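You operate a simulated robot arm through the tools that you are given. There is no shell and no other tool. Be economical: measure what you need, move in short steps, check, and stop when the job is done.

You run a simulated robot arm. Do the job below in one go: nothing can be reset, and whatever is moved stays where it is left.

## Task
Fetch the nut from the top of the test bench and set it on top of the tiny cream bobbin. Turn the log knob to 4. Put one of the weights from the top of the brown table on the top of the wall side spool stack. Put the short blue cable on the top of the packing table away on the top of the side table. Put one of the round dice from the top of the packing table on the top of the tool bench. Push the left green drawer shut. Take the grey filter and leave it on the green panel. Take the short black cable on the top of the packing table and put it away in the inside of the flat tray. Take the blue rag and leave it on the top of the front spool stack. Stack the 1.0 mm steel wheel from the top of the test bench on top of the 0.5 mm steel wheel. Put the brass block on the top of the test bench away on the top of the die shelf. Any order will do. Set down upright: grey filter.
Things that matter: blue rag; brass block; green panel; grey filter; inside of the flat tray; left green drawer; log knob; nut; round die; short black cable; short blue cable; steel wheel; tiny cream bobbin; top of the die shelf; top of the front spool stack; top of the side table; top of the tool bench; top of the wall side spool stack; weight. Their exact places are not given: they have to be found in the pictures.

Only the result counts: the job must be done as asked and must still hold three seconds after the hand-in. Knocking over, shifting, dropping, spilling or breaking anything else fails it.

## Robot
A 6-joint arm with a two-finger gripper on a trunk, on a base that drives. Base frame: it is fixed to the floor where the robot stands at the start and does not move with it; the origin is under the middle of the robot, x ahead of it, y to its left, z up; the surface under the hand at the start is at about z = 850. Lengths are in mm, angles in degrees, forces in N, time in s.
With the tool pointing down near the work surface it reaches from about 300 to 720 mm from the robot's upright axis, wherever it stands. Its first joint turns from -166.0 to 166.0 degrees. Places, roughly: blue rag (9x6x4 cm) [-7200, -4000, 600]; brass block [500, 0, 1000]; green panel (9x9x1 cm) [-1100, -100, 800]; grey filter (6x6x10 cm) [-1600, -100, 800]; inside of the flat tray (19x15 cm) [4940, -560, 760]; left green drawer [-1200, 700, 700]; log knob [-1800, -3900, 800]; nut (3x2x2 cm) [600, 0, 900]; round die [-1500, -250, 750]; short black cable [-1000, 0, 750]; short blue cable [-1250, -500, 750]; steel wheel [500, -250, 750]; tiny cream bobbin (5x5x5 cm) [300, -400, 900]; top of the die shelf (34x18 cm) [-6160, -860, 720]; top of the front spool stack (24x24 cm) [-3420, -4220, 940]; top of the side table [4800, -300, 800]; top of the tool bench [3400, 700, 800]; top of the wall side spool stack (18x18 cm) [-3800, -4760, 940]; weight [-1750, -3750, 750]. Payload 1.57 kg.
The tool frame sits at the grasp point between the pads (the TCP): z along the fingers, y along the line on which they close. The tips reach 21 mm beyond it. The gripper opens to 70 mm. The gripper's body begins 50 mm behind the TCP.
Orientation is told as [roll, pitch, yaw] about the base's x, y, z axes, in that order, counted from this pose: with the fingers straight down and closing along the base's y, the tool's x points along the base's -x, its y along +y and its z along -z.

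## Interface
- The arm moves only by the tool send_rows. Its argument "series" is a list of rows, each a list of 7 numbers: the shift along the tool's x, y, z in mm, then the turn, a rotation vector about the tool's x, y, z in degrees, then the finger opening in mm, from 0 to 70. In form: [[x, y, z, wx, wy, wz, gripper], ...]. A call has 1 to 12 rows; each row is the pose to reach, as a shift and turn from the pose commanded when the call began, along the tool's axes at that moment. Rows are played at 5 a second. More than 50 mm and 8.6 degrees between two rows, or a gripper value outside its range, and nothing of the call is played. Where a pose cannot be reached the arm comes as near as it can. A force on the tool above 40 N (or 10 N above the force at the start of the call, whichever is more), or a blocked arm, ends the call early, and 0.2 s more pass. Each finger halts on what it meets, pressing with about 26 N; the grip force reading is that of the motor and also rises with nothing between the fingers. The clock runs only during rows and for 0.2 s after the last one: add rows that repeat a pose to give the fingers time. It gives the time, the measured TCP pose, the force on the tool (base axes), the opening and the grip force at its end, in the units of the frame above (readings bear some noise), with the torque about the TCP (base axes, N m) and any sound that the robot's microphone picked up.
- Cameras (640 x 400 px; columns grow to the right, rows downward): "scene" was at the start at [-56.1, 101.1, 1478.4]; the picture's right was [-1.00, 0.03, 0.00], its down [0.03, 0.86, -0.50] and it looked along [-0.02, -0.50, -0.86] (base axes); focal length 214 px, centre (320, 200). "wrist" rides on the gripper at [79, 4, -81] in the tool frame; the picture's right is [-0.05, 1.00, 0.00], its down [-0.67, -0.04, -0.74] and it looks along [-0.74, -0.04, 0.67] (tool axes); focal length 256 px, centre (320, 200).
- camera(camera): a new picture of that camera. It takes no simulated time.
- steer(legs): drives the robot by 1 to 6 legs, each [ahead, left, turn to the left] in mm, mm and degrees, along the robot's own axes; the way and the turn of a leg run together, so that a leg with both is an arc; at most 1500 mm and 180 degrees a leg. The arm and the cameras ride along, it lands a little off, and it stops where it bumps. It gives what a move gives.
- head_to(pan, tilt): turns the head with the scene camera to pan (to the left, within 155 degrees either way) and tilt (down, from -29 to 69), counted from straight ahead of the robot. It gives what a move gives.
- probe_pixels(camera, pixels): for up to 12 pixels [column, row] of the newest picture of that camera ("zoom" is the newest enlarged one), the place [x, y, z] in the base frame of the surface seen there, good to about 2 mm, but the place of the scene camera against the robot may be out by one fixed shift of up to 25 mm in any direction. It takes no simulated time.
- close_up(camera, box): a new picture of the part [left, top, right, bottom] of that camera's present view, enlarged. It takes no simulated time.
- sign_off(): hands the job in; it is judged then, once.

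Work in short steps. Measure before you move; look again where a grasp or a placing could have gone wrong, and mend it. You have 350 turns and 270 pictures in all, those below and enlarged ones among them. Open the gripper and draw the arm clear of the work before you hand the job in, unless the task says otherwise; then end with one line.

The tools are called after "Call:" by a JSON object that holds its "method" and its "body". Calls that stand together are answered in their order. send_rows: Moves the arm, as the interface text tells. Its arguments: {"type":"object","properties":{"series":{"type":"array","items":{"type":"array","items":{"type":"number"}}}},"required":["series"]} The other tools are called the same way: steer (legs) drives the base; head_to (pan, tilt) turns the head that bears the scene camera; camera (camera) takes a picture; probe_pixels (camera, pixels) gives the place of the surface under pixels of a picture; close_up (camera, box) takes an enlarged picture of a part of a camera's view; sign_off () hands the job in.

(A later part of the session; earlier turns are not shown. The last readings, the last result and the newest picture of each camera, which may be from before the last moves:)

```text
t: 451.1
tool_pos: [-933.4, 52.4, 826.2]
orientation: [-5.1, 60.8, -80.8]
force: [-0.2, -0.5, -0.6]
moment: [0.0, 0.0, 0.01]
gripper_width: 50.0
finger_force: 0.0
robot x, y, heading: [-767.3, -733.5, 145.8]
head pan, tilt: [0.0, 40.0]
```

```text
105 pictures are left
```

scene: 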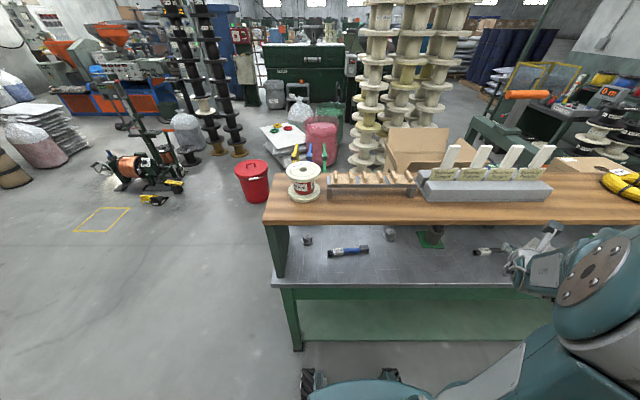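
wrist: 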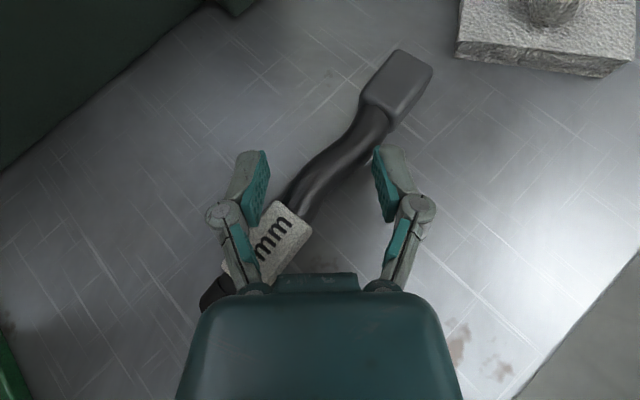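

Cable lies between the fingertips. Lower 4 mm and close.

Call:
{"method": "send_rows", "body": {"series": [[-3.5, 0, 2, 0, 0, 0, 50], [-3.5, 0, 2, 0, 0, 0, 35], [-3.5, 0, 2, 0, 0, 0, 20], [-3.5, 0, 2, 0, 0, 0, 5], [-3.5, 0, 2, 0, 0, 0, 5], [-3.5, 0, 2, 0, 0, 0, 5]]}}

Call:
{"method": "camera", "body": {"camera": "wrist"}}

```text
t: 452.5
tool_pos: [-933.0, 54.0, 824.0]
orientation: [-5.2, 60.7, -80.9]
force: [-3.1, 3.7, 11.0]
moment: [0.06, 0.1, -0.09]
gripper_width: 19.0
finger_force: 26.5
robot x, y, heading: [-767.6, -729.2, 146.3]
head pan, tilt: [0.0, 40.0]
```

```text
104 pictures are left
```

wrist: 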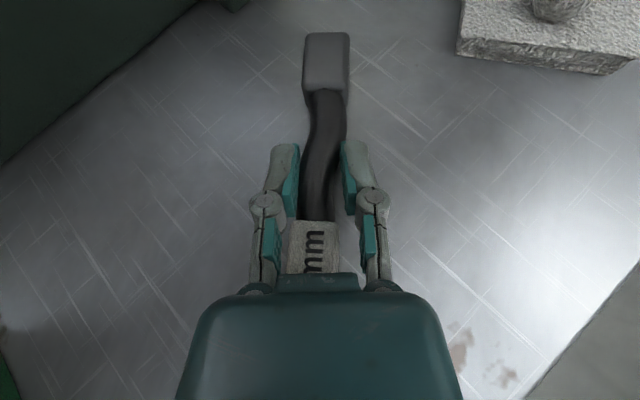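

Cable gripped and aligned. Lift 30 mm and back the base out along the reach direction.

Call:
{"method": "send_rows", "body": {"series": [[9, 0, -5, 0, 0, 0, 5], [18, 0, -10, 0, 0, 0, 5], [27, 0, -15, 0, 0, 0, 5], [27, 0, -15, 0, 0, 0, 5]]}}

Call:
{"method": "camera", "body": {"camera": "wrist"}}

Call:
{"method": "steer", "body": {"legs": [[-170, 178, 0]]}}

```text
t: 453.5
tool_pos: [-930.8, 52.9, 854.5]
orientation: [-5.0, 60.7, -81.0]
force: [-0.3, 0.8, -0.4]
moment: [-0.07, -0.03, 0.0]
gripper_width: 18.9
finger_force: 26.6
robot x, y, heading: [-767.4, -728.1, 145.9]
head pan, tilt: [0.0, 40.0]
```

```text
103 pictures are left
```

wrist: 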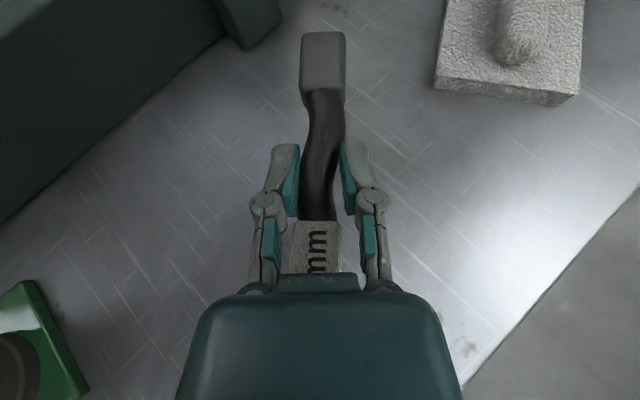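

```text
t: 455.3
tool_pos: [-883.4, -185.2, 851.1]
orientation: [-5.2, 60.6, -81.2]
force: [0.4, -1.0, -2.1]
moment: [0.1, 0.02, 0.04]
gripper_width: 19.0
finger_force: 25.9
robot x, y, heading: [-724.8, -972.5, 146.0]
head pan, tilt: [0.0, 40.0]
```

Call:
{"method": "steer", "body": {"legs": [[-41, 44, 0]]}}

Call:
{"method": "send_rows", "body": {"series": [[35, 0, -19.4, 0, 0, 0, 5], [60.3, 0, -56.3, 0, -8, 0, 5], [81.4, 0, -96.6, 0, -16, 0, 5], [96.6, 0, -139.3, 0, -24, 0, 5], [106.9, 0, -182.8, 0, -32, 0, 5], [114.4, 0, -227, 0, -40, 0, 5], [118.3, 0, -271.5, 0, -48, 0, 5], [120, 0, -315.9, 0, -54, 0, 5], [121, 0, -359.8, 0, -60, 0, 5], [117.5, 0, -396.9, 0, -60, 0, 5], [117.5, 0, -396.9, 0, -60, 0, 5]]}}

Call:
{"method": "camera", "body": {"camera": "wrist"}}

```text
t: 456.3
tool_pos: [-868.9, -236.1, 850.5]
orientation: [-5.5, 60.3, -81.5]
force: [0.4, 0.6, -1.3]
moment: [-0.05, 0.02, 0.07]
gripper_width: 18.8
finger_force: 25.9
robot x, y, heading: [-710.3, -1023.9, 146.2]
head pan, tilt: [0.0, 40.0]
```

```text
t: 458.7
tool_pos: [-793.0, -522.4, 1150.0]
orientation: [-2.5, 1.0, -76.4]
force: [-0.7, -0.1, -1.2]
moment: [0.02, 0.01, 0.01]
gripper_width: 18.6
finger_force: 26.3
out of reach, approached as far as the arm can: row 2, 3, 7, 8, 9
robot x, y, heading: [-710.2, -1024.1, 146.0]
head pan, tilt: [0.0, 40.0]
```

```text
102 pictures are left
```

wrist: 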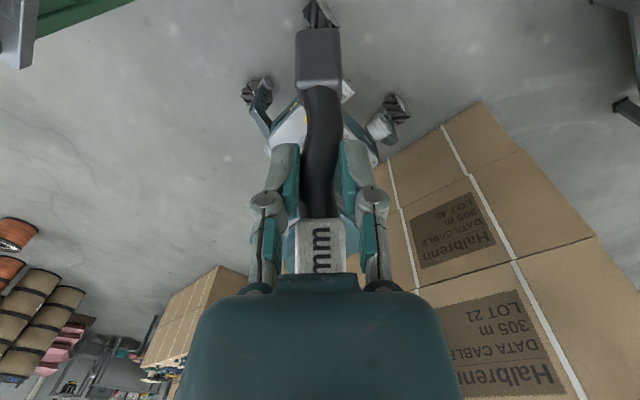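

Drive toward the start area and look east/north-east for the route.

Call:
{"method": "steer", "body": {"legs": [[72, -607, 0], [0, 0, -90]]}}

Call:
{"method": "head_to", "body": {"pan": 0, "tilt": 35}}

Call:
{"method": "camera", "body": {"camera": "scene"}}

```text
t: 465.9
tool_pos: [62.1, -402.5, 1150.4]
orientation: [-2.5, 0.8, -165.5]
force: [0.1, -0.2, -1.6]
moment: [-0.02, 0.01, 0.02]
gripper_width: 18.6
finger_force: 25.8
robot x, y, heading: [-437.6, -491.7, 56.7]
head pan, tilt: [0.0, 40.0]
```

```text
t: 466.5
tool_pos: [62.3, -402.8, 1150.3]
orientation: [-2.5, 0.9, -165.6]
force: [0.4, -0.2, -0.6]
moment: [0.03, -0.06, -0.02]
gripper_width: 18.7
finger_force: 25.6
robot x, y, heading: [-438.0, -492.4, 56.6]
head pan, tilt: [0.0, 35.0]
```

```text
101 pictures are left
```

scene: 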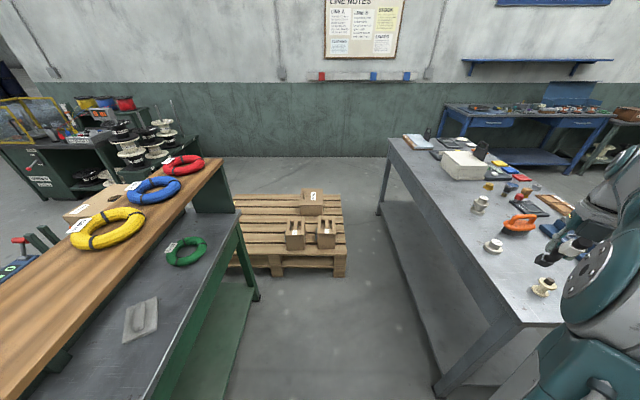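

Call:
{"method": "probe_pixels", "body": {"camera": "scene", "pixels": [[346, 275], [343, 205], [379, 214], [388, 140], [440, 390], [345, 150], [430, 155], [440, 120], [545, 175], [470, 160], [310, 160], [600, 130]]}}

```text
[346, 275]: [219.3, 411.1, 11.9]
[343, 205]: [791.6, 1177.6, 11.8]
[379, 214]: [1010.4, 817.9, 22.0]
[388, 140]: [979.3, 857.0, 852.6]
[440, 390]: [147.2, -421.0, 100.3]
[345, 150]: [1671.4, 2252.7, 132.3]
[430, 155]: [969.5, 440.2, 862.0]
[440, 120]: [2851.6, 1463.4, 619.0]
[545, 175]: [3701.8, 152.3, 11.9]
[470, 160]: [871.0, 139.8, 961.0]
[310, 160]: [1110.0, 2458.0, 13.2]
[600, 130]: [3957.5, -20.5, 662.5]
```

The gap beside the test bench (≈350 mm) is too narrow; the way east is around the packing bench and pallet along the north wall. Drive the first part with heading 90°.

Call:
{"method": "steer", "body": {"legs": [[0, 0, 33.4], [-658, 562, 0], [50, 1215, 0], [1200, 0, 0]]}}

```text
t: 484.1
tool_pos: [-1799.3, 443.5, 1150.4]
orientation: [-2.5, 0.9, -134.2]
force: [-0.6, 0.7, -1.5]
moment: [0.02, 0.02, 0.02]
gripper_width: 18.8
finger_force: 25.6
robot x, y, heading: [-2178.9, 106.7, 88.2]
head pan, tilt: [0.0, 35.0]
```

Call:
{"method": "steer", "body": {"legs": [[598, -160, 0], [667, -530, 0]]}}

Call:
{"method": "head_to", "body": {"pan": -45, "tilt": 30}}

Call:
{"method": "camera", "body": {"camera": "scene"}}

```text
t: 491.7
tool_pos: [-1080.8, 1687.1, 1151.5]
orientation: [-2.5, 0.9, -134.0]
force: [0.2, 0.1, -1.1]
moment: [0.02, -0.03, -0.01]
gripper_width: 18.7
finger_force: 25.7
robot x, y, heading: [-1458.4, 1345.4, 88.7]
head pan, tilt: [0.0, 35.0]
```

```text
t: 492.8
tool_pos: [-1080.1, 1687.0, 1149.8]
orientation: [-2.5, 0.9, -134.1]
force: [0.5, -1.1, -0.4]
moment: [-0.01, -0.01, 0.02]
gripper_width: 18.5
finger_force: 26.1
robot x, y, heading: [-1461.8, 1352.3, 88.5]
head pan, tilt: [-45.0, 30.0]
```

```text
100 pictures are left
```

scene: 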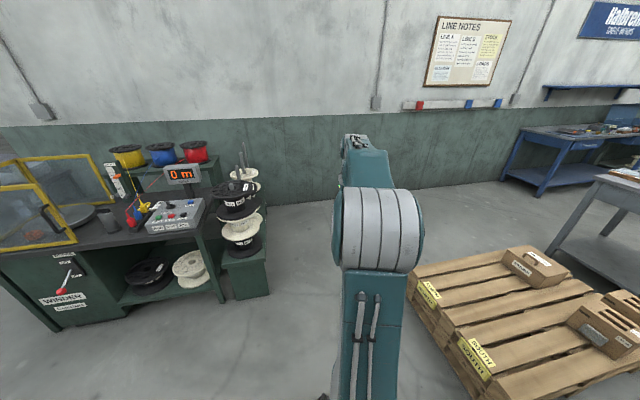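

Call:
{"method": "probe_pixels", "body": {"camera": "scene", "pixels": [[268, 292], [225, 300], [412, 270], [411, 295], [535, 245], [480, 395], [300, 205], [260, 220], [500, 200]]}}

```text
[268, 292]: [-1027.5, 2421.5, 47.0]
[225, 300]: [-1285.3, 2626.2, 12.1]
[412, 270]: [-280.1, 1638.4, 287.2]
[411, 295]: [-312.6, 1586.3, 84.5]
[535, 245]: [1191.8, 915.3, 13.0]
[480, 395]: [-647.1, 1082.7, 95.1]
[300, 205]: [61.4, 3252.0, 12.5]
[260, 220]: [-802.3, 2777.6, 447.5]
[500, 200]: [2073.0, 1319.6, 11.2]
```

Route is clear: pallet corner (-313,1586), winder (-1027,2421). Continue through and along the wall.

Call:
{"method": "steer", "body": {"legs": [[691, -812, 0], [-146, -944, 0], [-146, -944, 0]]}}

Call:
{"method": "head_to", "body": {"pan": -100, "tilt": 25}}

Call:
{"method": "camera", "body": {"camera": "scene"}}

```text
t: 507.5
tool_pos: [1625.3, 2079.3, 1151.2]
orientation: [-2.5, 1.1, -132.3]
force: [0.3, 0.2, -1.0]
moment: [-0.01, 0.0, 0.02]
gripper_width: 18.8
finger_force: 26.0
robot x, y, heading: [1255.1, 1730.4, 90.0]
head pan, tilt: [-45.0, 30.0]
```

```text
t: 508.8
tool_pos: [1626.7, 2080.0, 1149.8]
orientation: [-2.4, 0.9, -132.3]
force: [0.3, 0.1, -0.9]
moment: [0.01, -0.03, 0.0]
gripper_width: 18.7
finger_force: 25.7
robot x, y, heading: [1257.7, 1734.1, 89.8]
head pan, tilt: [-100.0, 25.0]
```

```text
99 pictures are left
```

scene: 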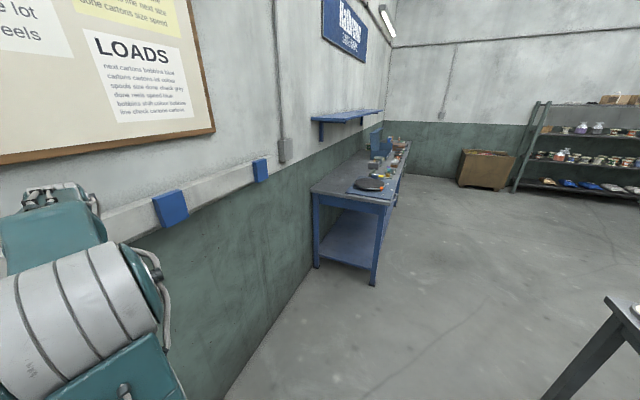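

Call:
{"method": "probe_pixels", "body": {"camera": "scene", "pixels": [[375, 285], [317, 267], [400, 205], [408, 150], [460, 185], [510, 190], [605, 300], [545, 398], [470, 190], [390, 180]]}}

Call:
{"method": "close_up", "body": {"camera": "scene", "box": [300, 90, 560, 250]}}

```text
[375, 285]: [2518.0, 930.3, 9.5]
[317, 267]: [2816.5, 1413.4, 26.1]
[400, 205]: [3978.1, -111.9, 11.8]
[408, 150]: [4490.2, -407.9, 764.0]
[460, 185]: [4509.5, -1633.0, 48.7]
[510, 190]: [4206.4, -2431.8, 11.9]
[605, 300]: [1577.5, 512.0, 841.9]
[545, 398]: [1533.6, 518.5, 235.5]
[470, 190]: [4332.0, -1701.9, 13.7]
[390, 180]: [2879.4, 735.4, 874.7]
```

```text
2.46 times, centred on (430, 170) of scene
```

zoom: 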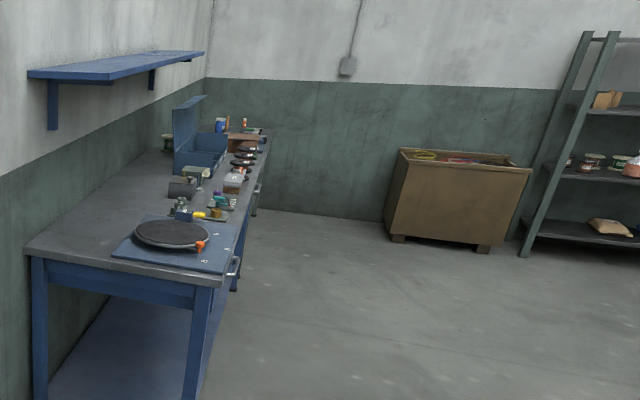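

Path along the tool bench is clear. Turn to heading 54.5° (facing it) and drive along it toward the side table.

Call:
{"method": "steer", "body": {"legs": [[0, 0, -35.3], [-183, -921, 0], [-330, -604, 0]]}}

Call:
{"method": "head_to", "body": {"pan": -40, "tilt": 30}}

Call:
{"method": "camera", "body": {"camera": "scene"}}

```text
t: 518.8
tool_pos: [2726.0, 518.9, 1151.1]
orientation: [-2.5, 0.9, -166.6]
force: [-0.2, -0.9, -1.3]
moment: [-0.01, 0.02, -0.01]
gripper_width: 18.9
finger_force: 26.0
robot x, y, heading: [2230.6, 436.1, 55.7]
head pan, tilt: [-100.0, 25.0]
```

```text
t: 520.0
tool_pos: [2727.5, 518.6, 1148.2]
orientation: [-2.5, 0.8, -166.6]
force: [0.1, 0.6, -1.4]
moment: [-0.01, 0.01, -0.02]
gripper_width: 18.6
finger_force: 26.6
robot x, y, heading: [2225.3, 433.6, 55.5]
head pan, tilt: [-40.0, 30.0]
```

```text
97 pictures are left
```

scene: 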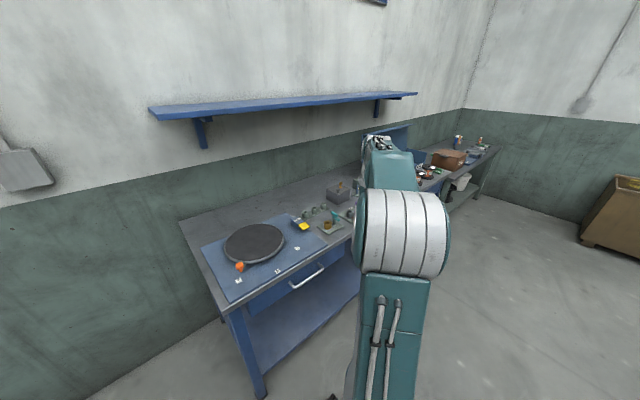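

Call:
{"method": "steer", "body": {"legs": [[-47, -1457, 0], [39, -1065, 0]]}}

Call:
{"method": "head_to", "body": {"pan": 15, "tilt": 35}}

Call:
{"method": "camera", "body": {"camera": "scene"}}

Call:
{"method": "camera", "body": {"camera": "wrist"}}

```text
t: 532.3
tool_pos: [4784.1, -931.6, 1150.3]
orientation: [-2.6, 1.0, -167.4]
force: [-0.1, -0.1, -0.4]
moment: [0.0, 0.0, 0.01]
gripper_width: 18.4
finger_force: 26.2
robot x, y, heading: [4283.7, -1004.5, 54.9]
head pan, tilt: [-40.0, 30.0]
```

```text
t: 533.6
tool_pos: [4784.1, -932.1, 1149.1]
orientation: [-2.5, 0.9, -167.4]
force: [0.1, 0.4, -1.4]
moment: [0.0, 0.02, -0.03]
gripper_width: 18.8
finger_force: 25.5
robot x, y, heading: [4280.8, -1008.2, 54.9]
head pan, tilt: [15.0, 35.0]
```

```text
96 pictures are left
```

scene: 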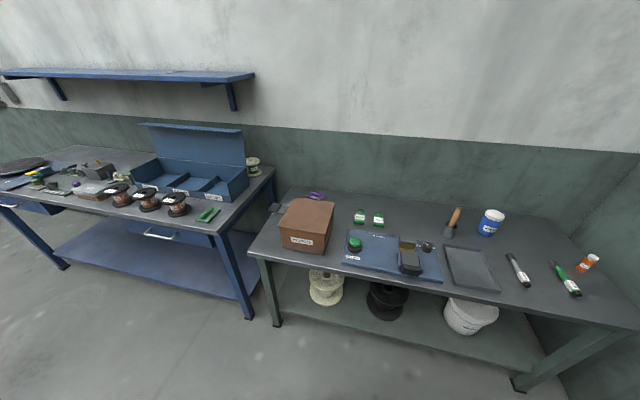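

```text
95 pictures are left
```

wrist: 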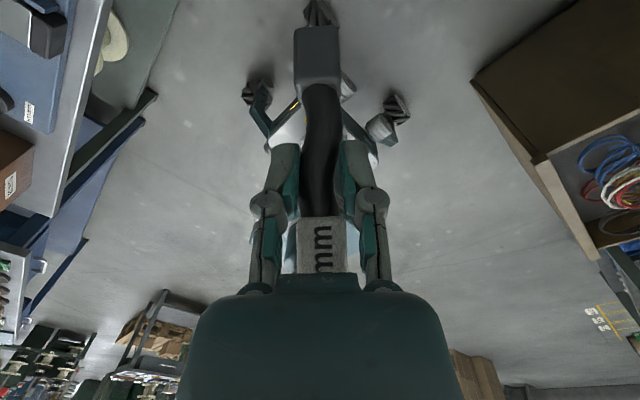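

Tray seen at (472,268). Probe tray and table.

Call:
{"method": "probe_pixels", "body": {"camera": "scene", "pixels": [[472, 268], [445, 247], [480, 250], [500, 290], [455, 285], [500, 230], [400, 215], [285, 258], [600, 320], [540, 245], [450, 300], [430, 230]]}}

Call:
{"method": "close_up", "body": {"camera": "scene", "box": [400, 200, 610, 320]}}

```text
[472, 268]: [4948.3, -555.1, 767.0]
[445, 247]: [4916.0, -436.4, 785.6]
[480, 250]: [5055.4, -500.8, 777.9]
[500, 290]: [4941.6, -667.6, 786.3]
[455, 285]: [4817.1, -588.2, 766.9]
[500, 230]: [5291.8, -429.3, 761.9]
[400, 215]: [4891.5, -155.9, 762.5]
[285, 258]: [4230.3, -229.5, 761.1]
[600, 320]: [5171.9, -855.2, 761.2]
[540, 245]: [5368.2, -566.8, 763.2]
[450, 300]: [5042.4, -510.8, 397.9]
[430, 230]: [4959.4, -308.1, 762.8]
```

```text
3.05 times, centred on (505, 260) of scene
```

zoom: 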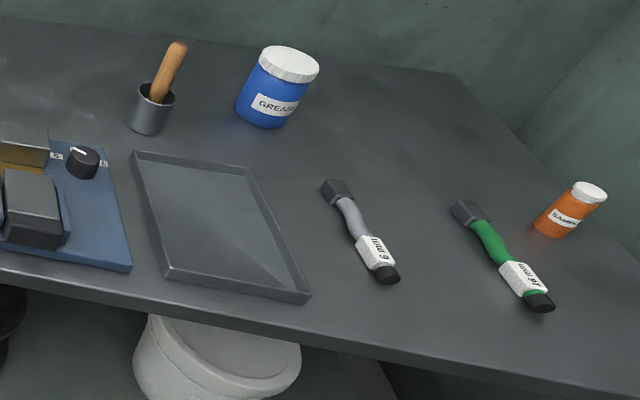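

Tray centre ≈ (4945,-570), long axis away from me. I'll use the right-hand reach (az ≈ -42°) with r≈820: drive to (4153,-782).

Call:
{"method": "steer", "body": {"legs": [[111, 235, 0]]}}

Call:
{"method": "send_rows", "body": {"series": [[20, -10, 20, 0, 8, 0, 5], [45, -20, 40, 0, 16, 0, 5], [75, -30, 60, 0, 24, 0, 5], [105, -40, 80, 0, 32, 0, 5], [135, -50, 100, 0, 40, 0, 5], [165, -60, 120, 0, 48, 0, 5], [195, -70, 140, 0, 56, 0, 5], [225, -70, 165, 0, 60, 0, 5], [255, -70, 195, 0, 60, 0, 5], [275, -70, 225, 0, 60, 0, 5], [290, -70, 250, 0, 60, 0, 5], [290, -70, 250, 0, 60, 0, 5]]}}

Call:
{"method": "camera", "body": {"camera": "wrist"}}

```text
t: 535.4
tool_pos: [4665.3, -717.8, 1148.0]
orientation: [-2.7, 0.8, -167.7]
force: [-0.2, -0.8, -2.4]
moment: [0.06, 0.01, -0.02]
gripper_width: 18.7
finger_force: 25.6
robot x, y, heading: [4153.9, -779.7, 54.6]
head pan, tilt: [15.0, 35.0]
```

```text
t: 538.0
tool_pos: [4931.2, -567.2, 909.8]
orientation: [-4.2, 60.8, -171.8]
force: [0.3, -0.4, -0.8]
moment: [-0.01, 0.0, 0.03]
gripper_width: 18.5
finger_force: 26.0
out of reach, approached as far as the arm can: row 2, 3, 4, 5, 8, 10, 11, 12
robot x, y, heading: [4158.4, -781.0, 54.7]
head pan, tilt: [15.0, 35.0]
```

```text
93 pictures are left
```

wrist: 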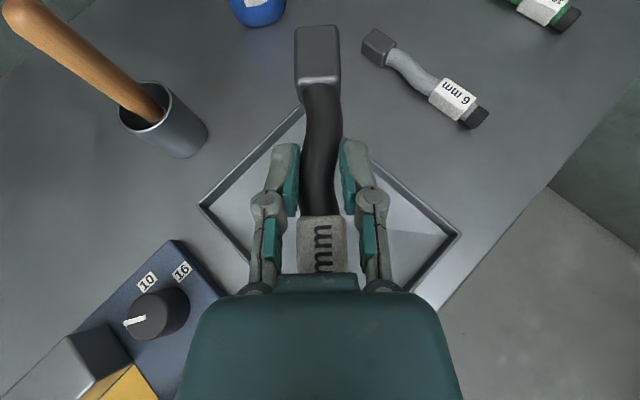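

Call:
{"method": "probe_pixels", "body": {"camera": "wrist", "pixels": [[299, 108], [201, 205], [459, 235], [420, 300], [400, 240], [260, 200], [385, 170]]}}

```text
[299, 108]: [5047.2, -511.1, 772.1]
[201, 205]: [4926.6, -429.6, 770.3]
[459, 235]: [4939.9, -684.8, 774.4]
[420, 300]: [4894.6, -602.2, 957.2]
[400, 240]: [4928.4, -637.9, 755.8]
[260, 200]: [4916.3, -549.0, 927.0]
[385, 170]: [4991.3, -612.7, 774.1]
```

Tray centre (4933,-557). Turn the cable 15° about vertical to fit better and lower 70 mm.

Call:
{"method": "send_rows", "body": {"series": [[0, -5, 0, 6.5, 0, -3.75, 5], [0, -10, 0, 13, 0, -7.5, 5], [-30, -10, 17, 13, 0, -7.5, 5], [-61, -10, 34, 13, 0, -7.5, 5], [-61, -10, 34, 13, 0, -7.5, 5]]}}

Call:
{"method": "camera", "body": {"camera": "wrist"}}

```text
t: 539.2
tool_pos: [4915.6, -484.3, 840.4]
orientation: [5.7, 60.3, -153.8]
force: [-0.2, -0.9, -0.7]
moment: [-0.02, 0.0, 0.03]
gripper_width: 18.8
finger_force: 25.9
out of reach, approached as far as the arm can: row 1, 2, 3, 4, 5
robot x, y, heading: [4157.4, -783.5, 54.9]
head pan, tilt: [15.0, 35.0]
```

```text
92 pictures are left
```

wrist: 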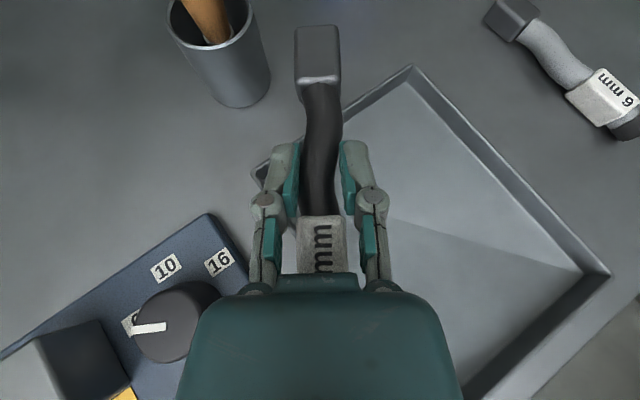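

The arm drifted; correct with a small base move (17,-73) instead.

Call:
{"method": "steer", "body": {"legs": [[-50, -56, 0]]}}

Call:
{"method": "camera", "body": {"camera": "wrist"}}

```text
t: 540.3
tool_pos: [4918.8, -547.3, 846.3]
orientation: [6.8, 60.5, -152.8]
force: [-0.8, 2.4, -1.0]
moment: [-0.01, -0.07, -0.07]
gripper_width: 18.7
finger_force: 26.0
robot x, y, heading: [4169.9, -851.8, 54.5]
head pan, tilt: [15.0, 35.0]
```

```text
91 pictures are left
```

wrist: 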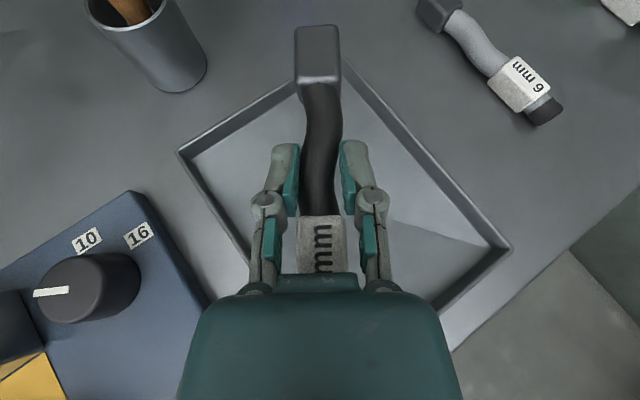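

Cable now lies over the tray with margin. Lower in stages.

Call:
{"method": "send_rows", "body": {"series": [[-17.4, 0, 9.8, 0, 0, 0, 5], [-35, 0, 19.5, 0, 0, 0, 5], [-35, 0, 19.5, 0, 0, 0, 5]]}}

Call:
{"method": "camera", "body": {"camera": "wrist"}}

```text
t: 541.1
tool_pos: [4924.1, -552.3, 802.7]
orientation: [5.9, 60.3, -153.8]
force: [0.7, 0.2, -0.3]
moment: [-0.02, 0.04, 0.0]
gripper_width: 18.8
finger_force: 25.8
robot x, y, heading: [4171.1, -847.8, 54.6]
head pan, tilt: [15.0, 35.0]
```

```text
90 pictures are left
```

wrist: 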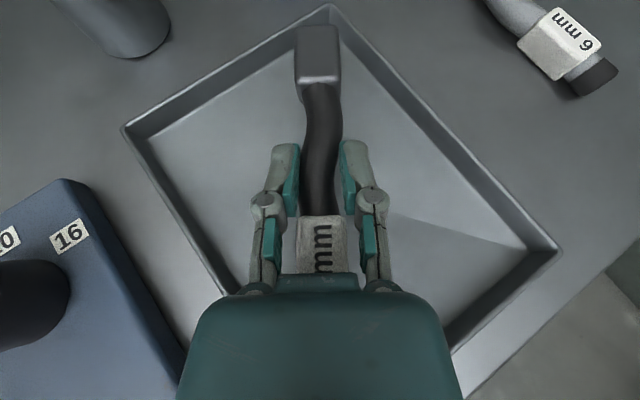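

Call:
{"method": "send_rows", "body": {"series": [[-9, 0, 5, 0, 0, 0, 5], [-15, 0, 8.4, 0, 0, 0, 5], [-18, 0, 10, 0, 0, 0, 5], [-18, 0, 10, 0, 0, 0, 5]]}}

Call:
{"method": "camera", "body": {"camera": "wrist"}}

```text
t: 542.1
tool_pos: [4928.0, -556.6, 779.4]
orientation: [6.0, 60.1, -153.7]
force: [0.1, 0.2, -1.3]
moment: [0.01, 0.0, 0.02]
gripper_width: 18.6
finger_force: 26.3
robot x, y, heading: [4171.6, -851.0, 54.7]
head pan, tilt: [15.0, 35.0]
```

```text
89 pictures are left
```

wrist: 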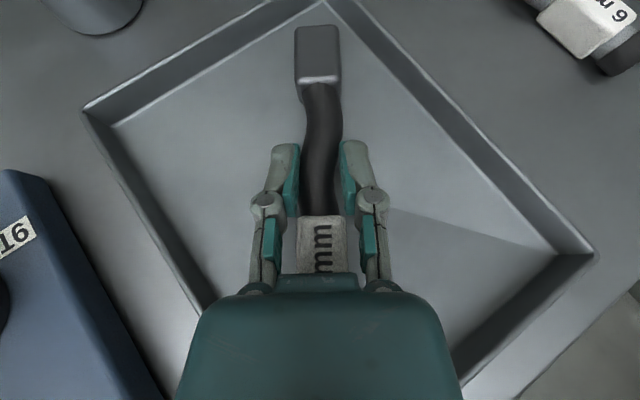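

Call:
{"method": "send_rows", "body": {"series": [[-1.7, 0, 1, 0, 0, 0, 5], [-3.5, 0, 2, 0, 0, 0, 5], [-3.5, 0, 2, 0, 0, 0, 5]]}}

```text
t: 542.9
tool_pos: [4925.9, -553.9, 778.0]
orientation: [6.1, 60.3, -153.8]
force: [-0.5, 0.6, 5.2]
moment: [-0.02, 0.29, -0.05]
gripper_width: 18.6
finger_force: 26.4
robot x, y, heading: [4163.9, -851.0, 54.7]
head pan, tilt: [15.0, 35.0]
```

Contact. Release and withdraw along the tool axis.

Call:
{"method": "send_rows", "body": {"series": [[0, 0, 0, 0, 0, 0, 25], [0, 0, 0, 0, 0, 0, 40], [0, 0, 0, 0, 0, 0, 45], [5, 0, -15, 0, 0, 0, 45], [15, 0, -40, 0, 0, 0, 45], [35, 0, -80, 0, 0, 0, 45], [55, 0, -120, 0, 0, 0, 45], [75, 0, -160, 0, 0, 0, 45], [75, 0, -160, 0, 0, 0, 45]]}}

Call:
{"method": "camera", "body": {"camera": "wrist"}}

```text
t: 544.9
tool_pos: [4829.1, -585.3, 921.0]
orientation: [6.0, 60.1, -153.7]
force: [0.1, 1.2, 1.0]
moment: [-0.01, 0.02, 0.03]
gripper_width: 45.0
finger_force: 0.0
robot x, y, heading: [4164.4, -849.7, 54.6]
head pan, tilt: [15.0, 35.0]
```

```text
88 pictures are left
```

wrist: 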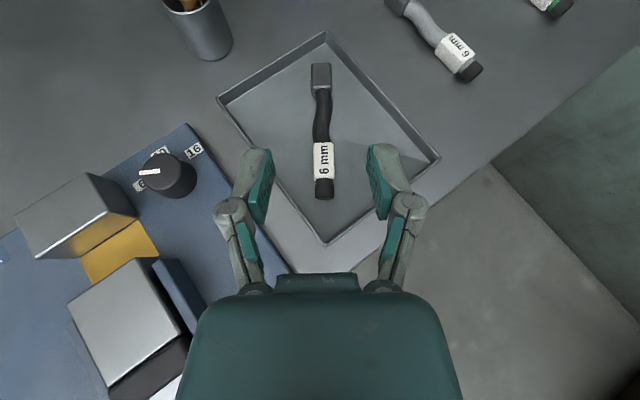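

Black cable lies in the tray. Retract and straighten the arm for driving.

Call:
{"method": "send_rows", "body": {"series": [[35, 0, -19.4, 0, 0, 0, 45], [60.3, 0, -56.3, 0, -8, 0, 45], [81.4, 0, -96.6, 0, -16, 0, 45], [96.6, 0, -139.3, 0, -24, 0, 45], [106.9, 0, -182.8, 0, -32, 0, 45], [114.4, 0, -227, 0, -40, 0, 45], [114.4, 0, -240, 0, -48, 0, 45], [114.4, 0, -250, 0, -54, 0, 45], [114.4, 0, -260, 0, -60, 0, 45], [114.4, 0, -260, 0, -60, 0, 45]]}}

Call:
{"method": "camera", "body": {"camera": "scene"}}

```text
t: 547.1
tool_pos: [4664.3, -640.6, 1141.9]
orientation: [15.9, 2.4, -158.3]
force: [0.0, -0.4, 0.5]
moment: [-0.01, 0.0, 0.02]
gripper_width: 44.8
finger_force: 0.1
out of reach, approached as far as the arm can: row 2, 3, 4, 5, 6, 7, 8, 9, 10
robot x, y, heading: [4169.1, -851.2, 55.0]
head pan, tilt: [15.0, 35.0]
```

```text
87 pictures are left
```

scene: 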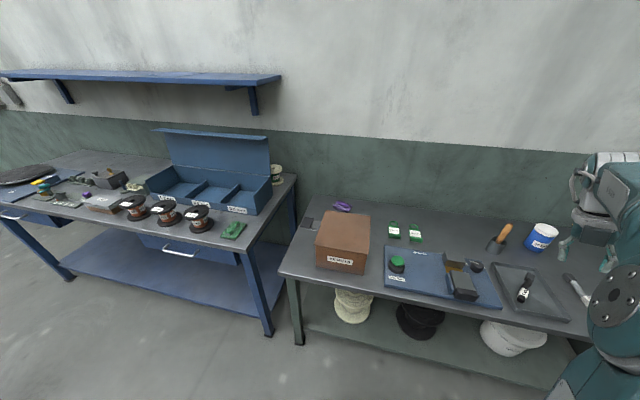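

Fix the tool's roll (16°) so it is vertical again.

Call:
{"method": "send_rows", "body": {"series": [[0, 0, 0, 8, -1, 0, 45], [0, 0, 0, 16, -2.4, 0, 45], [0, 0, 0, 16, -2.4, 0, 45]]}}

```text
t: 547.9
tool_pos: [4665.4, -639.5, 1141.5]
orientation: [15.8, 2.5, -158.3]
force: [0.3, 0.4, 0.5]
moment: [0.0, -0.02, -0.01]
gripper_width: 45.2
finger_force: 0.0
out of reach, approached as far as the arm can: row 1, 2, 3
robot x, y, heading: [4169.3, -850.2, 54.6]
head pan, tilt: [15.0, 35.0]
```

J6 was at its limit from that flip direction. Unwind the tool by 180° (pure wrist rotation) for driving.

Call:
{"method": "send_rows", "body": {"series": [[0, 0, 0, 0, 0, -8, 45], [0, 0, 0, 0, 0, -16, 45], [0, 0, 0, 0, 0, -24, 45], [0, 0, 0, 0, 0, -32, 45], [0, 0, 0, 0, 0, -40, 45], [0, 0, 0, 0, 0, -48, 45], [0, 0, 0, 0, 0, -56, 45], [0, 0, 0, 0, 0, -64, 45], [0, 0, 0, 0, 0, -72, 45], [0, 0, 0, 0, 0, -80, 45], [0, 0, 0, 0, 0, -88, 45], [0, 0, 0, 0, 0, -96, 45]]}}

Call:
{"method": "send_rows", "body": {"series": [[0, 0, 0, 0, 0, -8, 45], [0, 0, 0, 0, 0, -16, 45], [0, 0, 0, 0, 0, -24, 45], [0, 0, 0, 0, 0, -32, 45], [0, 0, 0, 0, 0, -40, 45], [0, 0, 0, 0, 0, -48, 45], [0, 0, 0, 0, 0, -56, 45], [0, 0, 0, 0, 0, -64, 45], [0, 0, 0, 0, 0, -72, 45], [0, 0, 0, 0, 0, -80, 45], [0, 0, 0, 0, 0, -84, 45]]}}

```text
t: 550.5
tool_pos: [4663.3, -640.6, 1138.3]
orientation: [0.8, -15.9, -62.6]
force: [0.6, 0.1, 0.3]
moment: [-0.03, -0.02, 0.01]
gripper_width: 45.1
finger_force: 0.0
robot x, y, heading: [4169.4, -852.4, 54.8]
head pan, tilt: [15.0, 35.0]
```

```text
t: 552.9
tool_pos: [4662.3, -638.5, 1138.7]
orientation: [-15.8, -2.4, 21.8]
force: [0.0, 0.0, 0.5]
moment: [-0.01, -0.01, 0.03]
gripper_width: 44.9
finger_force: 0.1
robot x, y, heading: [4168.3, -850.3, 55.0]
head pan, tilt: [15.0, 35.0]
```

Call:
{"method": "send_rows", "body": {"series": [[30, 0, -10, -5, 1, 0, 50], [60, 0, -20, -10, 2, 0, 50], [90, 0, -30, -15.8, 2.4, 0, 50], [110, 0, -40, -15.8, 2.4, 0, 50], [110, 0, -40, -15.8, 2.4, 0, 50]]}}

```text
t: 554.1
tool_pos: [4566.8, -697.6, 1164.9]
orientation: [-15.8, -2.1, 22.4]
force: [0.1, 0.2, -0.2]
moment: [0.02, 0.0, -0.01]
gripper_width: 49.9
finger_force: 0.1
out of reach, approached as far as the arm can: row 1, 2, 3, 4, 5
robot x, y, heading: [4170.8, -851.2, 54.7]
head pan, tilt: [15.0, 35.0]
```

Call:
{"method": "send_rows", "body": {"series": [[8, 40, 0, 0, 0, -8, 50], [15, 80, 0, 0, 0, -16, 50], [22, 120, 0, 0, 0, -24, 50], [29, 159, 0, 0, 0, -32, 50], [29, 159, 0, 0, 0, -32, 50]]}}

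Call:
{"method": "send_rows", "body": {"series": [[0, 0, 0, -5, 0, 0, 50], [0, 0, 0, -10, 0, 0, 50], [0, 0, 0, -15, 0, 0, 50], [0, 0, 0, -15, 0, 0, 50]]}}

```text
t: 555.3
tool_pos: [4439.7, -537.8, 1102.5]
orientation: [-16.3, 6.1, 52.3]
force: [0.3, 0.3, -0.4]
moment: [0.01, 0.0, -0.03]
gripper_width: 50.1
finger_force: 0.0
out of reach, approached as far as the arm can: row 1, 2, 3, 4, 5
robot x, y, heading: [4168.9, -849.6, 54.6]
head pan, tilt: [15.0, 35.0]
```

```text
t: 556.3
tool_pos: [4439.4, -537.8, 1103.2]
orientation: [-16.3, 6.0, 52.3]
force: [0.5, 0.0, -0.5]
moment: [0.02, -0.02, -0.02]
gripper_width: 49.9
finger_force: 0.1
out of reach, approached as far as the arm can: row 1, 2, 3, 4
robot x, y, heading: [4169.8, -854.7, 54.9]
head pan, tilt: [15.0, 35.0]
```

The arm seems stuck in another wrist branch. Look at it with the scene camera.

Call:
{"method": "head_to", "body": {"pan": -25, "tilt": 40}}

Call:
{"method": "camera", "body": {"camera": "scene"}}

```text
t: 557.3
tool_pos: [4439.9, -538.6, 1103.8]
orientation: [-16.3, 6.0, 52.3]
force: [0.3, 0.1, -0.1]
moment: [0.01, 0.02, 0.01]
gripper_width: 50.1
finger_force: 0.0
robot x, y, heading: [4166.0, -847.9, 55.0]
head pan, tilt: [-25.0, 40.0]
```

```text
86 pictures are left
```

scene: 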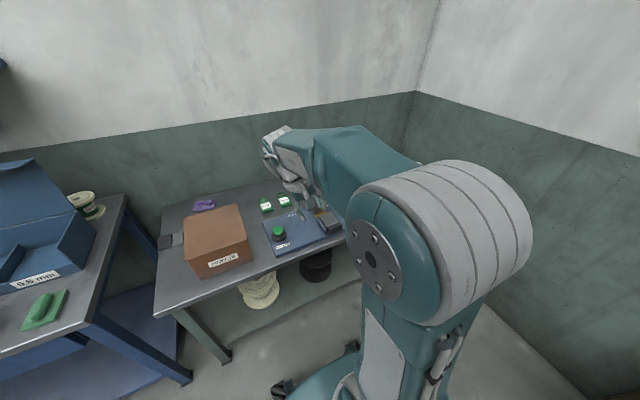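

I'll untangle the wrist: back off from the table, swing the tool forward/up past the forearm line, roll it 180° about the forearm, and swing down again.

Call:
{"method": "steer", "body": {"legs": [[-300, 0, 0]]}}

Call:
{"method": "send_rows", "body": {"series": [[-28, 0, -2, 0, -8, 0, 50], [-55, 0, -8, 0, -16, 0, 50], [-81, 0, -17, 0, -24, 0, 50], [-106, 0, -30, 0, -32, 0, 50], [-129, 0, -47, 0, -40, 0, 50], [-149, 0, -66, 0, -48, 0, 50], [-166, 0, -88, 0, -56, 0, 50], [-180, 0, -112, 0, -64, 0, 50], [-190, 0, -138, 0, -72, 0, 50], [-197, 0, -165, 0, -80, 0, 50], [-200, 0, -193, 0, -88, 0, 50], [-199, 0, -221, 0, -96, 0, 50]]}}

Call:
{"method": "send_rows", "body": {"series": [[-28, 0, -2, 0, -8, 0, 50], [-55, 0, -8, 0, -16, 0, 50], [-81, 0, -17, 0, -24, 0, 50], [-81, 0, -17, 0, -24, 0, 50]]}}

Call:
{"method": "camera", "body": {"camera": "scene"}}

```text
t: 559.4
tool_pos: [4261.7, -786.0, 1103.8]
orientation: [-16.3, 6.0, 52.5]
force: [-0.1, -0.4, 0.1]
moment: [0.02, -0.01, 0.03]
gripper_width: 50.1
finger_force: 0.1
robot x, y, heading: [3993.5, -1099.0, 55.1]
head pan, tilt: [-25.0, 40.0]
```

```text
t: 562.0
tool_pos: [4355.9, -579.8, 1291.2]
orientation: [-83.4, -82.0, 134.7]
force: [-2.4, 1.9, 1.2]
moment: [-0.14, -0.01, -0.12]
gripper_width: 50.2
finger_force: 0.1
robot x, y, heading: [3988.7, -1101.4, 55.1]
head pan, tilt: [-25.0, 40.0]
```

```text
t: 563.0
tool_pos: [4318.4, -573.9, 1373.4]
orientation: [-144.2, -61.5, -158.0]
force: [-0.2, -0.3, -0.6]
moment: [0.01, -0.04, -0.04]
gripper_width: 50.1
finger_force: 0.0
robot x, y, heading: [3992.0, -1100.3, 54.9]
head pan, tilt: [-25.0, 40.0]
```

```text
85 pictures are left
```

scene: 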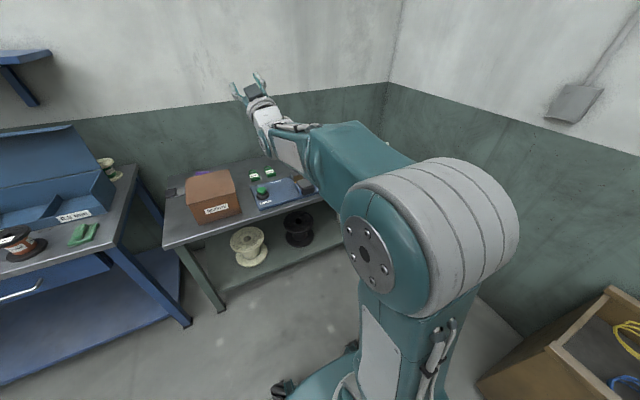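

Tool is now pointing forward/up. Roll it about the forearm axis; try +24° first.

Call:
{"method": "send_rows", "body": {"series": [[2.4, -10.6, -0.3, 3.1, 0.5, 7.4, 50], [6.1, -20.7, -1.2, 6.2, 1, 14.7, 50], [11, -30.3, -2.7, 9.3, 1.5, 22.1, 50], [11, -30.3, -2.7, 9.3, 1.5, 22.1, 50]]}}

```text
t: 564.0
tool_pos: [4345.1, -591.5, 1369.2]
orientation: [159.9, -66.4, -107.2]
force: [-0.4, 0.1, -0.3]
moment: [0.01, 0.0, 0.05]
gripper_width: 50.0
finger_force: 0.1
robot x, y, heading: [3994.4, -1098.5, 55.0]
head pan, tilt: [-25.0, 40.0]
```

Works. Continue +80°, then another +76°.

Call:
{"method": "send_rows", "body": {"series": [[2.4, -10.6, -0.3, 3.1, 0.5, 7.4, 50], [6.1, -20.7, -1.2, 6.2, 1, 14.7, 50], [11, -30.3, -2.7, 9.3, 1.5, 22.1, 50], [17.1, -39, -4.7, 12.4, 2, 29.5, 50], [24.3, -46.8, -7.2, 15.4, 2.4, 36.8, 50], [32.4, -53.4, -10.2, 18.5, 2.9, 44.2, 50], [41.1, -58.8, -13.5, 21.6, 3.4, 51.6, 50], [50.6, -62.8, -17.3, 24.7, 3.9, 58.9, 50], [60.3, -65.3, -21.2, 27.8, 4.4, 66.3, 50], [70.2, -66.4, -25.4, 30.9, 4.9, 73.7, 50], [70.2, -66.4, -25.4, 30.9, 4.9, 73.7, 50]]}}

Call:
{"method": "camera", "body": {"camera": "scene"}}

```text
t: 566.4
tool_pos: [4394.4, -619.8, 1286.2]
orientation: [87.5, -3.3, -54.8]
force: [-0.7, -0.6, -1.3]
moment: [-0.02, 0.02, -0.01]
gripper_width: 49.7
finger_force: 0.1
robot x, y, heading: [3994.8, -1101.9, 54.7]
head pan, tilt: [-25.0, 40.0]
```

```text
84 pictures are left
```

scene: 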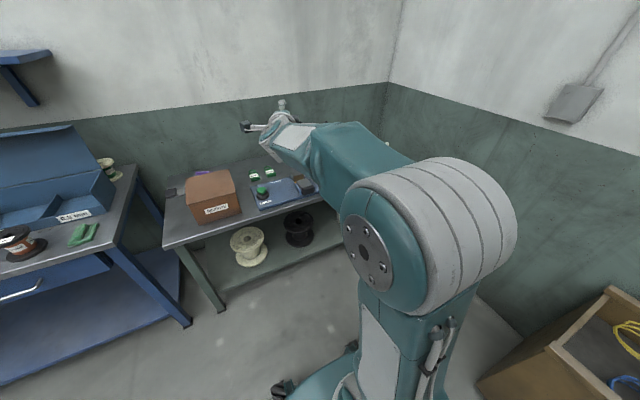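

Call:
{"method": "send_rows", "body": {"series": [[2.4, -10.6, -0.3, 3.1, 0.5, 7.4, 50], [6.1, -20.7, -1.2, 6.2, 1, 14.7, 50], [11, -30.3, -2.7, 9.3, 1.5, 22.1, 50], [17.1, -39, -4.7, 12.4, 2, 29.5, 50], [24.3, -46.8, -7.2, 15.4, 2.4, 36.8, 50], [32.4, -53.4, -10.2, 18.5, 2.9, 44.2, 50], [41.1, -58.8, -13.5, 21.6, 3.4, 51.6, 50], [50.6, -62.8, -17.3, 24.7, 3.9, 58.9, 50], [60.3, -65.3, -21.2, 27.8, 4.4, 66.3, 50], [70.2, -66.4, -25.4, 30.9, 4.9, 73.7, 50], [70.2, -66.4, -25.4, 30.9, 4.9, 73.7, 50]]}}

```text
t: 568.8
tool_pos: [4330.5, -582.3, 1215.8]
orientation: [28.7, 63.7, -92.8]
force: [0.4, -0.1, 0.2]
moment: [-0.01, 0.0, 0.02]
gripper_width: 50.1
finger_force: 0.0
robot x, y, heading: [3993.7, -1100.6, 54.9]
head pan, tilt: [-25.0, 40.0]
```

Now pointing forward/down in the proper branch. Swing it down to vertical.

Call:
{"method": "send_rows", "body": {"series": [[-27, -6.4, -1.9, 1.85, -7.8, 0, 50], [-53.6, -12.7, -7.7, 3.7, -15.6, 0, 50], [-79, -18.8, -17.3, 5.5, -23.4, 0, 50], [-103, -24.5, -30.4, 7.4, -31.1, 0, 50], [-125, -29.7, -46.8, 9.2, -38.9, 0, 50], [-144.6, -34.3, -66.2, 11.1, -46.7, 0, 50], [-161.3, -38.3, -88.2, 12.9, -54.5, 0, 50], [-175, -41.5, -112.3, 14.8, -62.3, 0, 50], [-179, -42.5, -121.9, 15.5, -65.2, 0, 50], [-179, -42.5, -121.9, 15.5, -65.2, 0, 50]]}}

Call:
{"method": "camera", "body": {"camera": "wrist"}}

```text
t: 571.0
tool_pos: [4227.0, -741.2, 1058.7]
orientation: [14.5, 0.4, -110.4]
force: [0.1, -0.2, 0.4]
moment: [-0.02, 0.03, 0.0]
gripper_width: 50.0
finger_force: 0.0
out of reach, approached as far as the arm can: row 1, 2, 3, 4, 5, 6, 7, 8, 9, 10
robot x, y, heading: [3993.5, -1100.1, 54.9]
head pan, tilt: [-25.0, 40.0]
```

```text
83 pictures are left
```

wrist: 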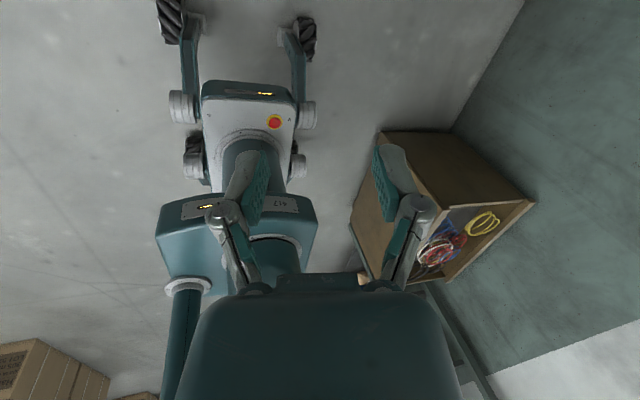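

Test which single motions are blocked: small probes of wx, wz.

Call:
{"method": "send_rows", "body": {"series": [[0, 0, 0, 6, 0, 0, 50], [0, 0, 0, 6, 0, 0, 50]]}}

Call:
{"method": "send_rows", "body": {"series": [[0, 0, 0, 0, 0, 8, 50], [0, 0, 0, 0, 0, 16, 50], [0, 0, 0, 0, 0, 16, 50]]}}

Call:
{"method": "send_rows", "body": {"series": [[40, 0, 0, 0, 0, 0, 50], [80, 0, 0, 0, 0, 0, 50], [80, 0, 0, 0, 0, 0, 50]]}}

```text
t: 571.6
tool_pos: [4228.4, -741.1, 1059.3]
orientation: [14.5, 0.5, -110.4]
force: [0.3, 0.2, -0.2]
moment: [0.0, -0.02, 0.0]
gripper_width: 50.1
finger_force: 0.2
out of reach, approached as far as the arm can: row 1, 2
robot x, y, heading: [3991.6, -1097.0, 55.0]
head pan, tilt: [-25.0, 40.0]
```

```text
t: 572.4
tool_pos: [4225.7, -741.5, 1058.4]
orientation: [13.8, 4.5, -126.1]
force: [0.1, -0.3, -0.7]
moment: [-0.02, -0.01, 0.03]
gripper_width: 50.2
finger_force: 0.1
robot x, y, heading: [3995.6, -1102.1, 54.8]
head pan, tilt: [-25.0, 40.0]
```

```text
t: 573.2
tool_pos: [4274.6, -676.3, 1063.9]
orientation: [14.3, 4.6, -125.8]
force: [-0.3, 0.1, 0.3]
moment: [-0.01, -0.02, 0.0]
gripper_width: 49.9
finger_force: 0.0
robot x, y, heading: [3991.1, -1101.1, 54.8]
head pan, tilt: [-25.0, 40.0]
```

Call:
{"method": "send_rows", "body": {"series": [[0, 0, 0, 6, -2, 0, 50], [0, 0, 0, 6, -2, 0, 50]]}}

Call:
{"method": "send_rows", "body": {"series": [[0, 50, 0, 0, 0, 0, 50], [0, 100, 0, 0, 0, 0, 50], [0, 150, 0, 0, 0, 0, 50], [0, 150, 0, 0, 0, 0, 50]]}}

Call:
{"method": "send_rows", "body": {"series": [[0, 0, 0, 6, -2, 0, 50], [0, 0, 0, 12, -4, 0, 50], [0, 0, 0, 12, -4, 0, 50]]}}

```text
t: 573.8
tool_pos: [4274.9, -676.9, 1064.0]
orientation: [14.3, 4.6, -125.9]
force: [-0.1, -0.5, 0.3]
moment: [0.02, 0.0, 0.01]
gripper_width: 50.2
finger_force: 0.1
out of reach, approached as far as the arm can: row 1, 2
robot x, y, heading: [3990.9, -1102.2, 55.1]
head pan, tilt: [-25.0, 40.0]
```

```text
t: 574.8
tool_pos: [4387.8, -760.9, 1098.8]
orientation: [15.7, 4.5, -125.9]
force: [0.1, -0.1, 0.1]
moment: [0.01, 0.0, 0.02]
gripper_width: 49.9
finger_force: 0.2
out of reach, approached as far as the arm can: row 3, 4
robot x, y, heading: [3993.1, -1101.2, 54.8]
head pan, tilt: [-25.0, 40.0]
```

```text
t: 575.6
tool_pos: [4385.0, -761.5, 1098.9]
orientation: [15.7, 4.5, -125.9]
force: [-0.1, 0.5, 0.0]
moment: [-0.02, -0.04, 0.02]
gripper_width: 49.9
finger_force: 0.0
out of reach, approached as far as the arm can: row 1, 2, 3
robot x, y, heading: [3994.5, -1096.4, 55.0]
head pan, tilt: [-25.0, 40.0]
```

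I need the forearm's direction. Take a picture and probe points along the forearm.

Call:
{"method": "camera", "body": {"camera": "scene"}}

```text
82 pictures are left
```

scene: 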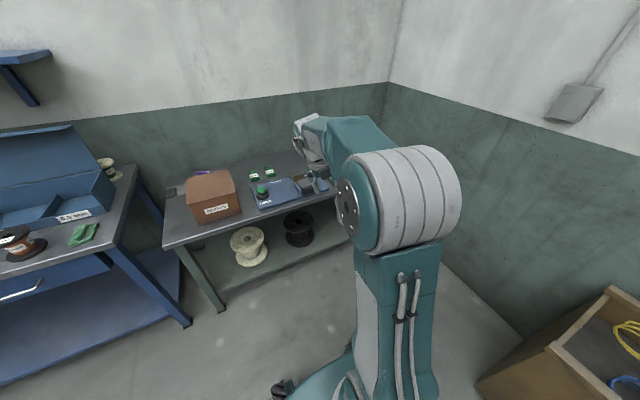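

Call:
{"method": "probe_pixels", "body": {"camera": "scene", "pixels": [[347, 210], [362, 150], [340, 150], [310, 140], [325, 125], [358, 130], [410, 200], [385, 260], [300, 150], [318, 170]]}}

Call:
{"method": "close_up", "body": {"camera": "scene", "box": [280, 100, 400, 210]}}

```text
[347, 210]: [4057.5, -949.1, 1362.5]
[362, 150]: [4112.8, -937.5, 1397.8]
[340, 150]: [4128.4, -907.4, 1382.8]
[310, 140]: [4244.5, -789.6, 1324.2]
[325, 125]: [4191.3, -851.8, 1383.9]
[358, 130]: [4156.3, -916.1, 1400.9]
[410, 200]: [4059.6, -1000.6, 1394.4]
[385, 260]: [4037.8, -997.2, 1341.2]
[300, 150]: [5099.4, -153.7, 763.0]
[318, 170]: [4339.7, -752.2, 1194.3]
```

```text
3.64 times, centred on (340, 155) of scene
```

zoom: 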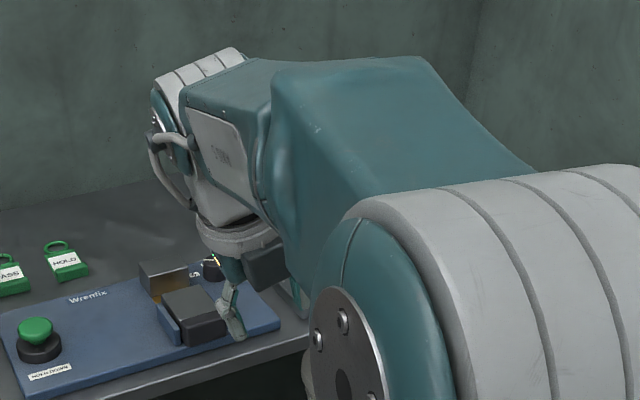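

Forearm points az≈46°, elev≈-8°. I'll swing the tool to the right, then sweep it through the forearm axis to the left (changing the wrist branch), then down.

Call:
{"method": "send_rows", "body": {"series": [[11, 25.6, -1.9, -7.35, 3.16, 0, 50], [21.8, 50.7, -7.7, -14.7, 6.3, 0, 50], [32.1, 74.7, -17.3, -22, 9.5, 0, 50], [41.9, 97.4, -30.4, -29.4, 12.6, 0, 50], [50.8, 118.1, -46.8, -36.8, 15.8, 0, 50], [58.7, 136.6, -66.2, -44.1, 19, 0, 50], [65.5, 152.3, -88.2, -51.5, 22.1, 0, 50], [69, 160.4, -102.4, -55.9, 24, 0, 50], [69, 160.4, -102.4, -55.9, 24, 0, 50]]}}

```text
t: 577.6
tool_pos: [4522.0, -790.4, 1246.1]
orientation: [76.2, 20.8, -108.8]
force: [0.4, 0.2, -0.3]
moment: [-0.02, 0.03, -0.03]
gripper_width: 50.1
finger_force: 0.0
robot x, y, heading: [3994.1, -1101.7, 54.6]
head pan, tilt: [-25.0, 40.0]
```

Now sweep horizontally to the left through the forearm axis.

Call:
{"method": "send_rows", "body": {"series": [[25.1, -10.3, -1.8, 2.84, 7.26, -1.78, 50], [49.4, -21.1, -7.4, 5.68, 14.5, -3.57, 50], [72.5, -32.4, -16.4, 8.5, 21.8, -5.35, 50], [93.8, -43.8, -28.9, 11.4, 29.1, -7.1, 50], [113, -55.1, -44.5, 14.2, 36.3, -8.9, 50], [129.7, -66.2, -62.9, 17, 43.6, -10.7, 50], [143.6, -76.7, -83.8, 19.9, 50.8, -12.5, 50], [154.3, -86.6, -106.7, 22.7, 58.1, -14.3, 50], [161.8, -95.5, -131.3, 25.6, 65.4, -16.1, 50], [165.7, -103.4, -157.1, 28.4, 72.6, -17.8, 50], [166.2, -110, -183.4, 31.2, 79.9, -19.6, 50], [163.1, -115.3, -209.9, 34.1, 87.2, -21.4, 50]]}}

Call:
{"method": "camera", "body": {"camera": "scene"}}

```text
t: 580.2
tool_pos: [4338.7, -555.1, 1198.5]
orientation: [77.9, 20.3, -12.7]
force: [0.1, 0.5, -0.4]
moment: [0.01, 0.0, -0.01]
gripper_width: 50.0
finger_force: 0.1
out of reach, approached as far as the arm can: row 8, 9, 10, 11, 12
robot x, y, heading: [3991.5, -1102.5, 54.9]
head pan, tilt: [-25.0, 40.0]
```

```text
80 pictures are left
```

scene: 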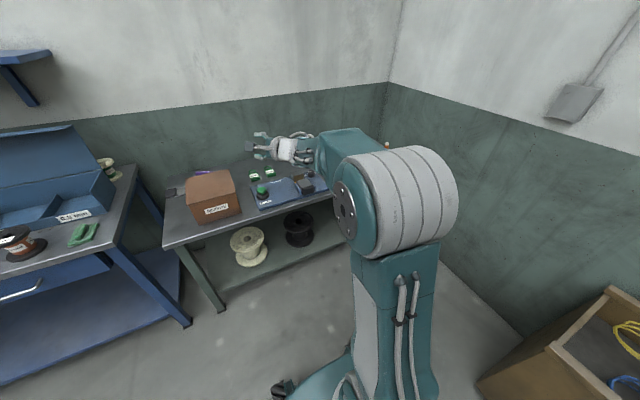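

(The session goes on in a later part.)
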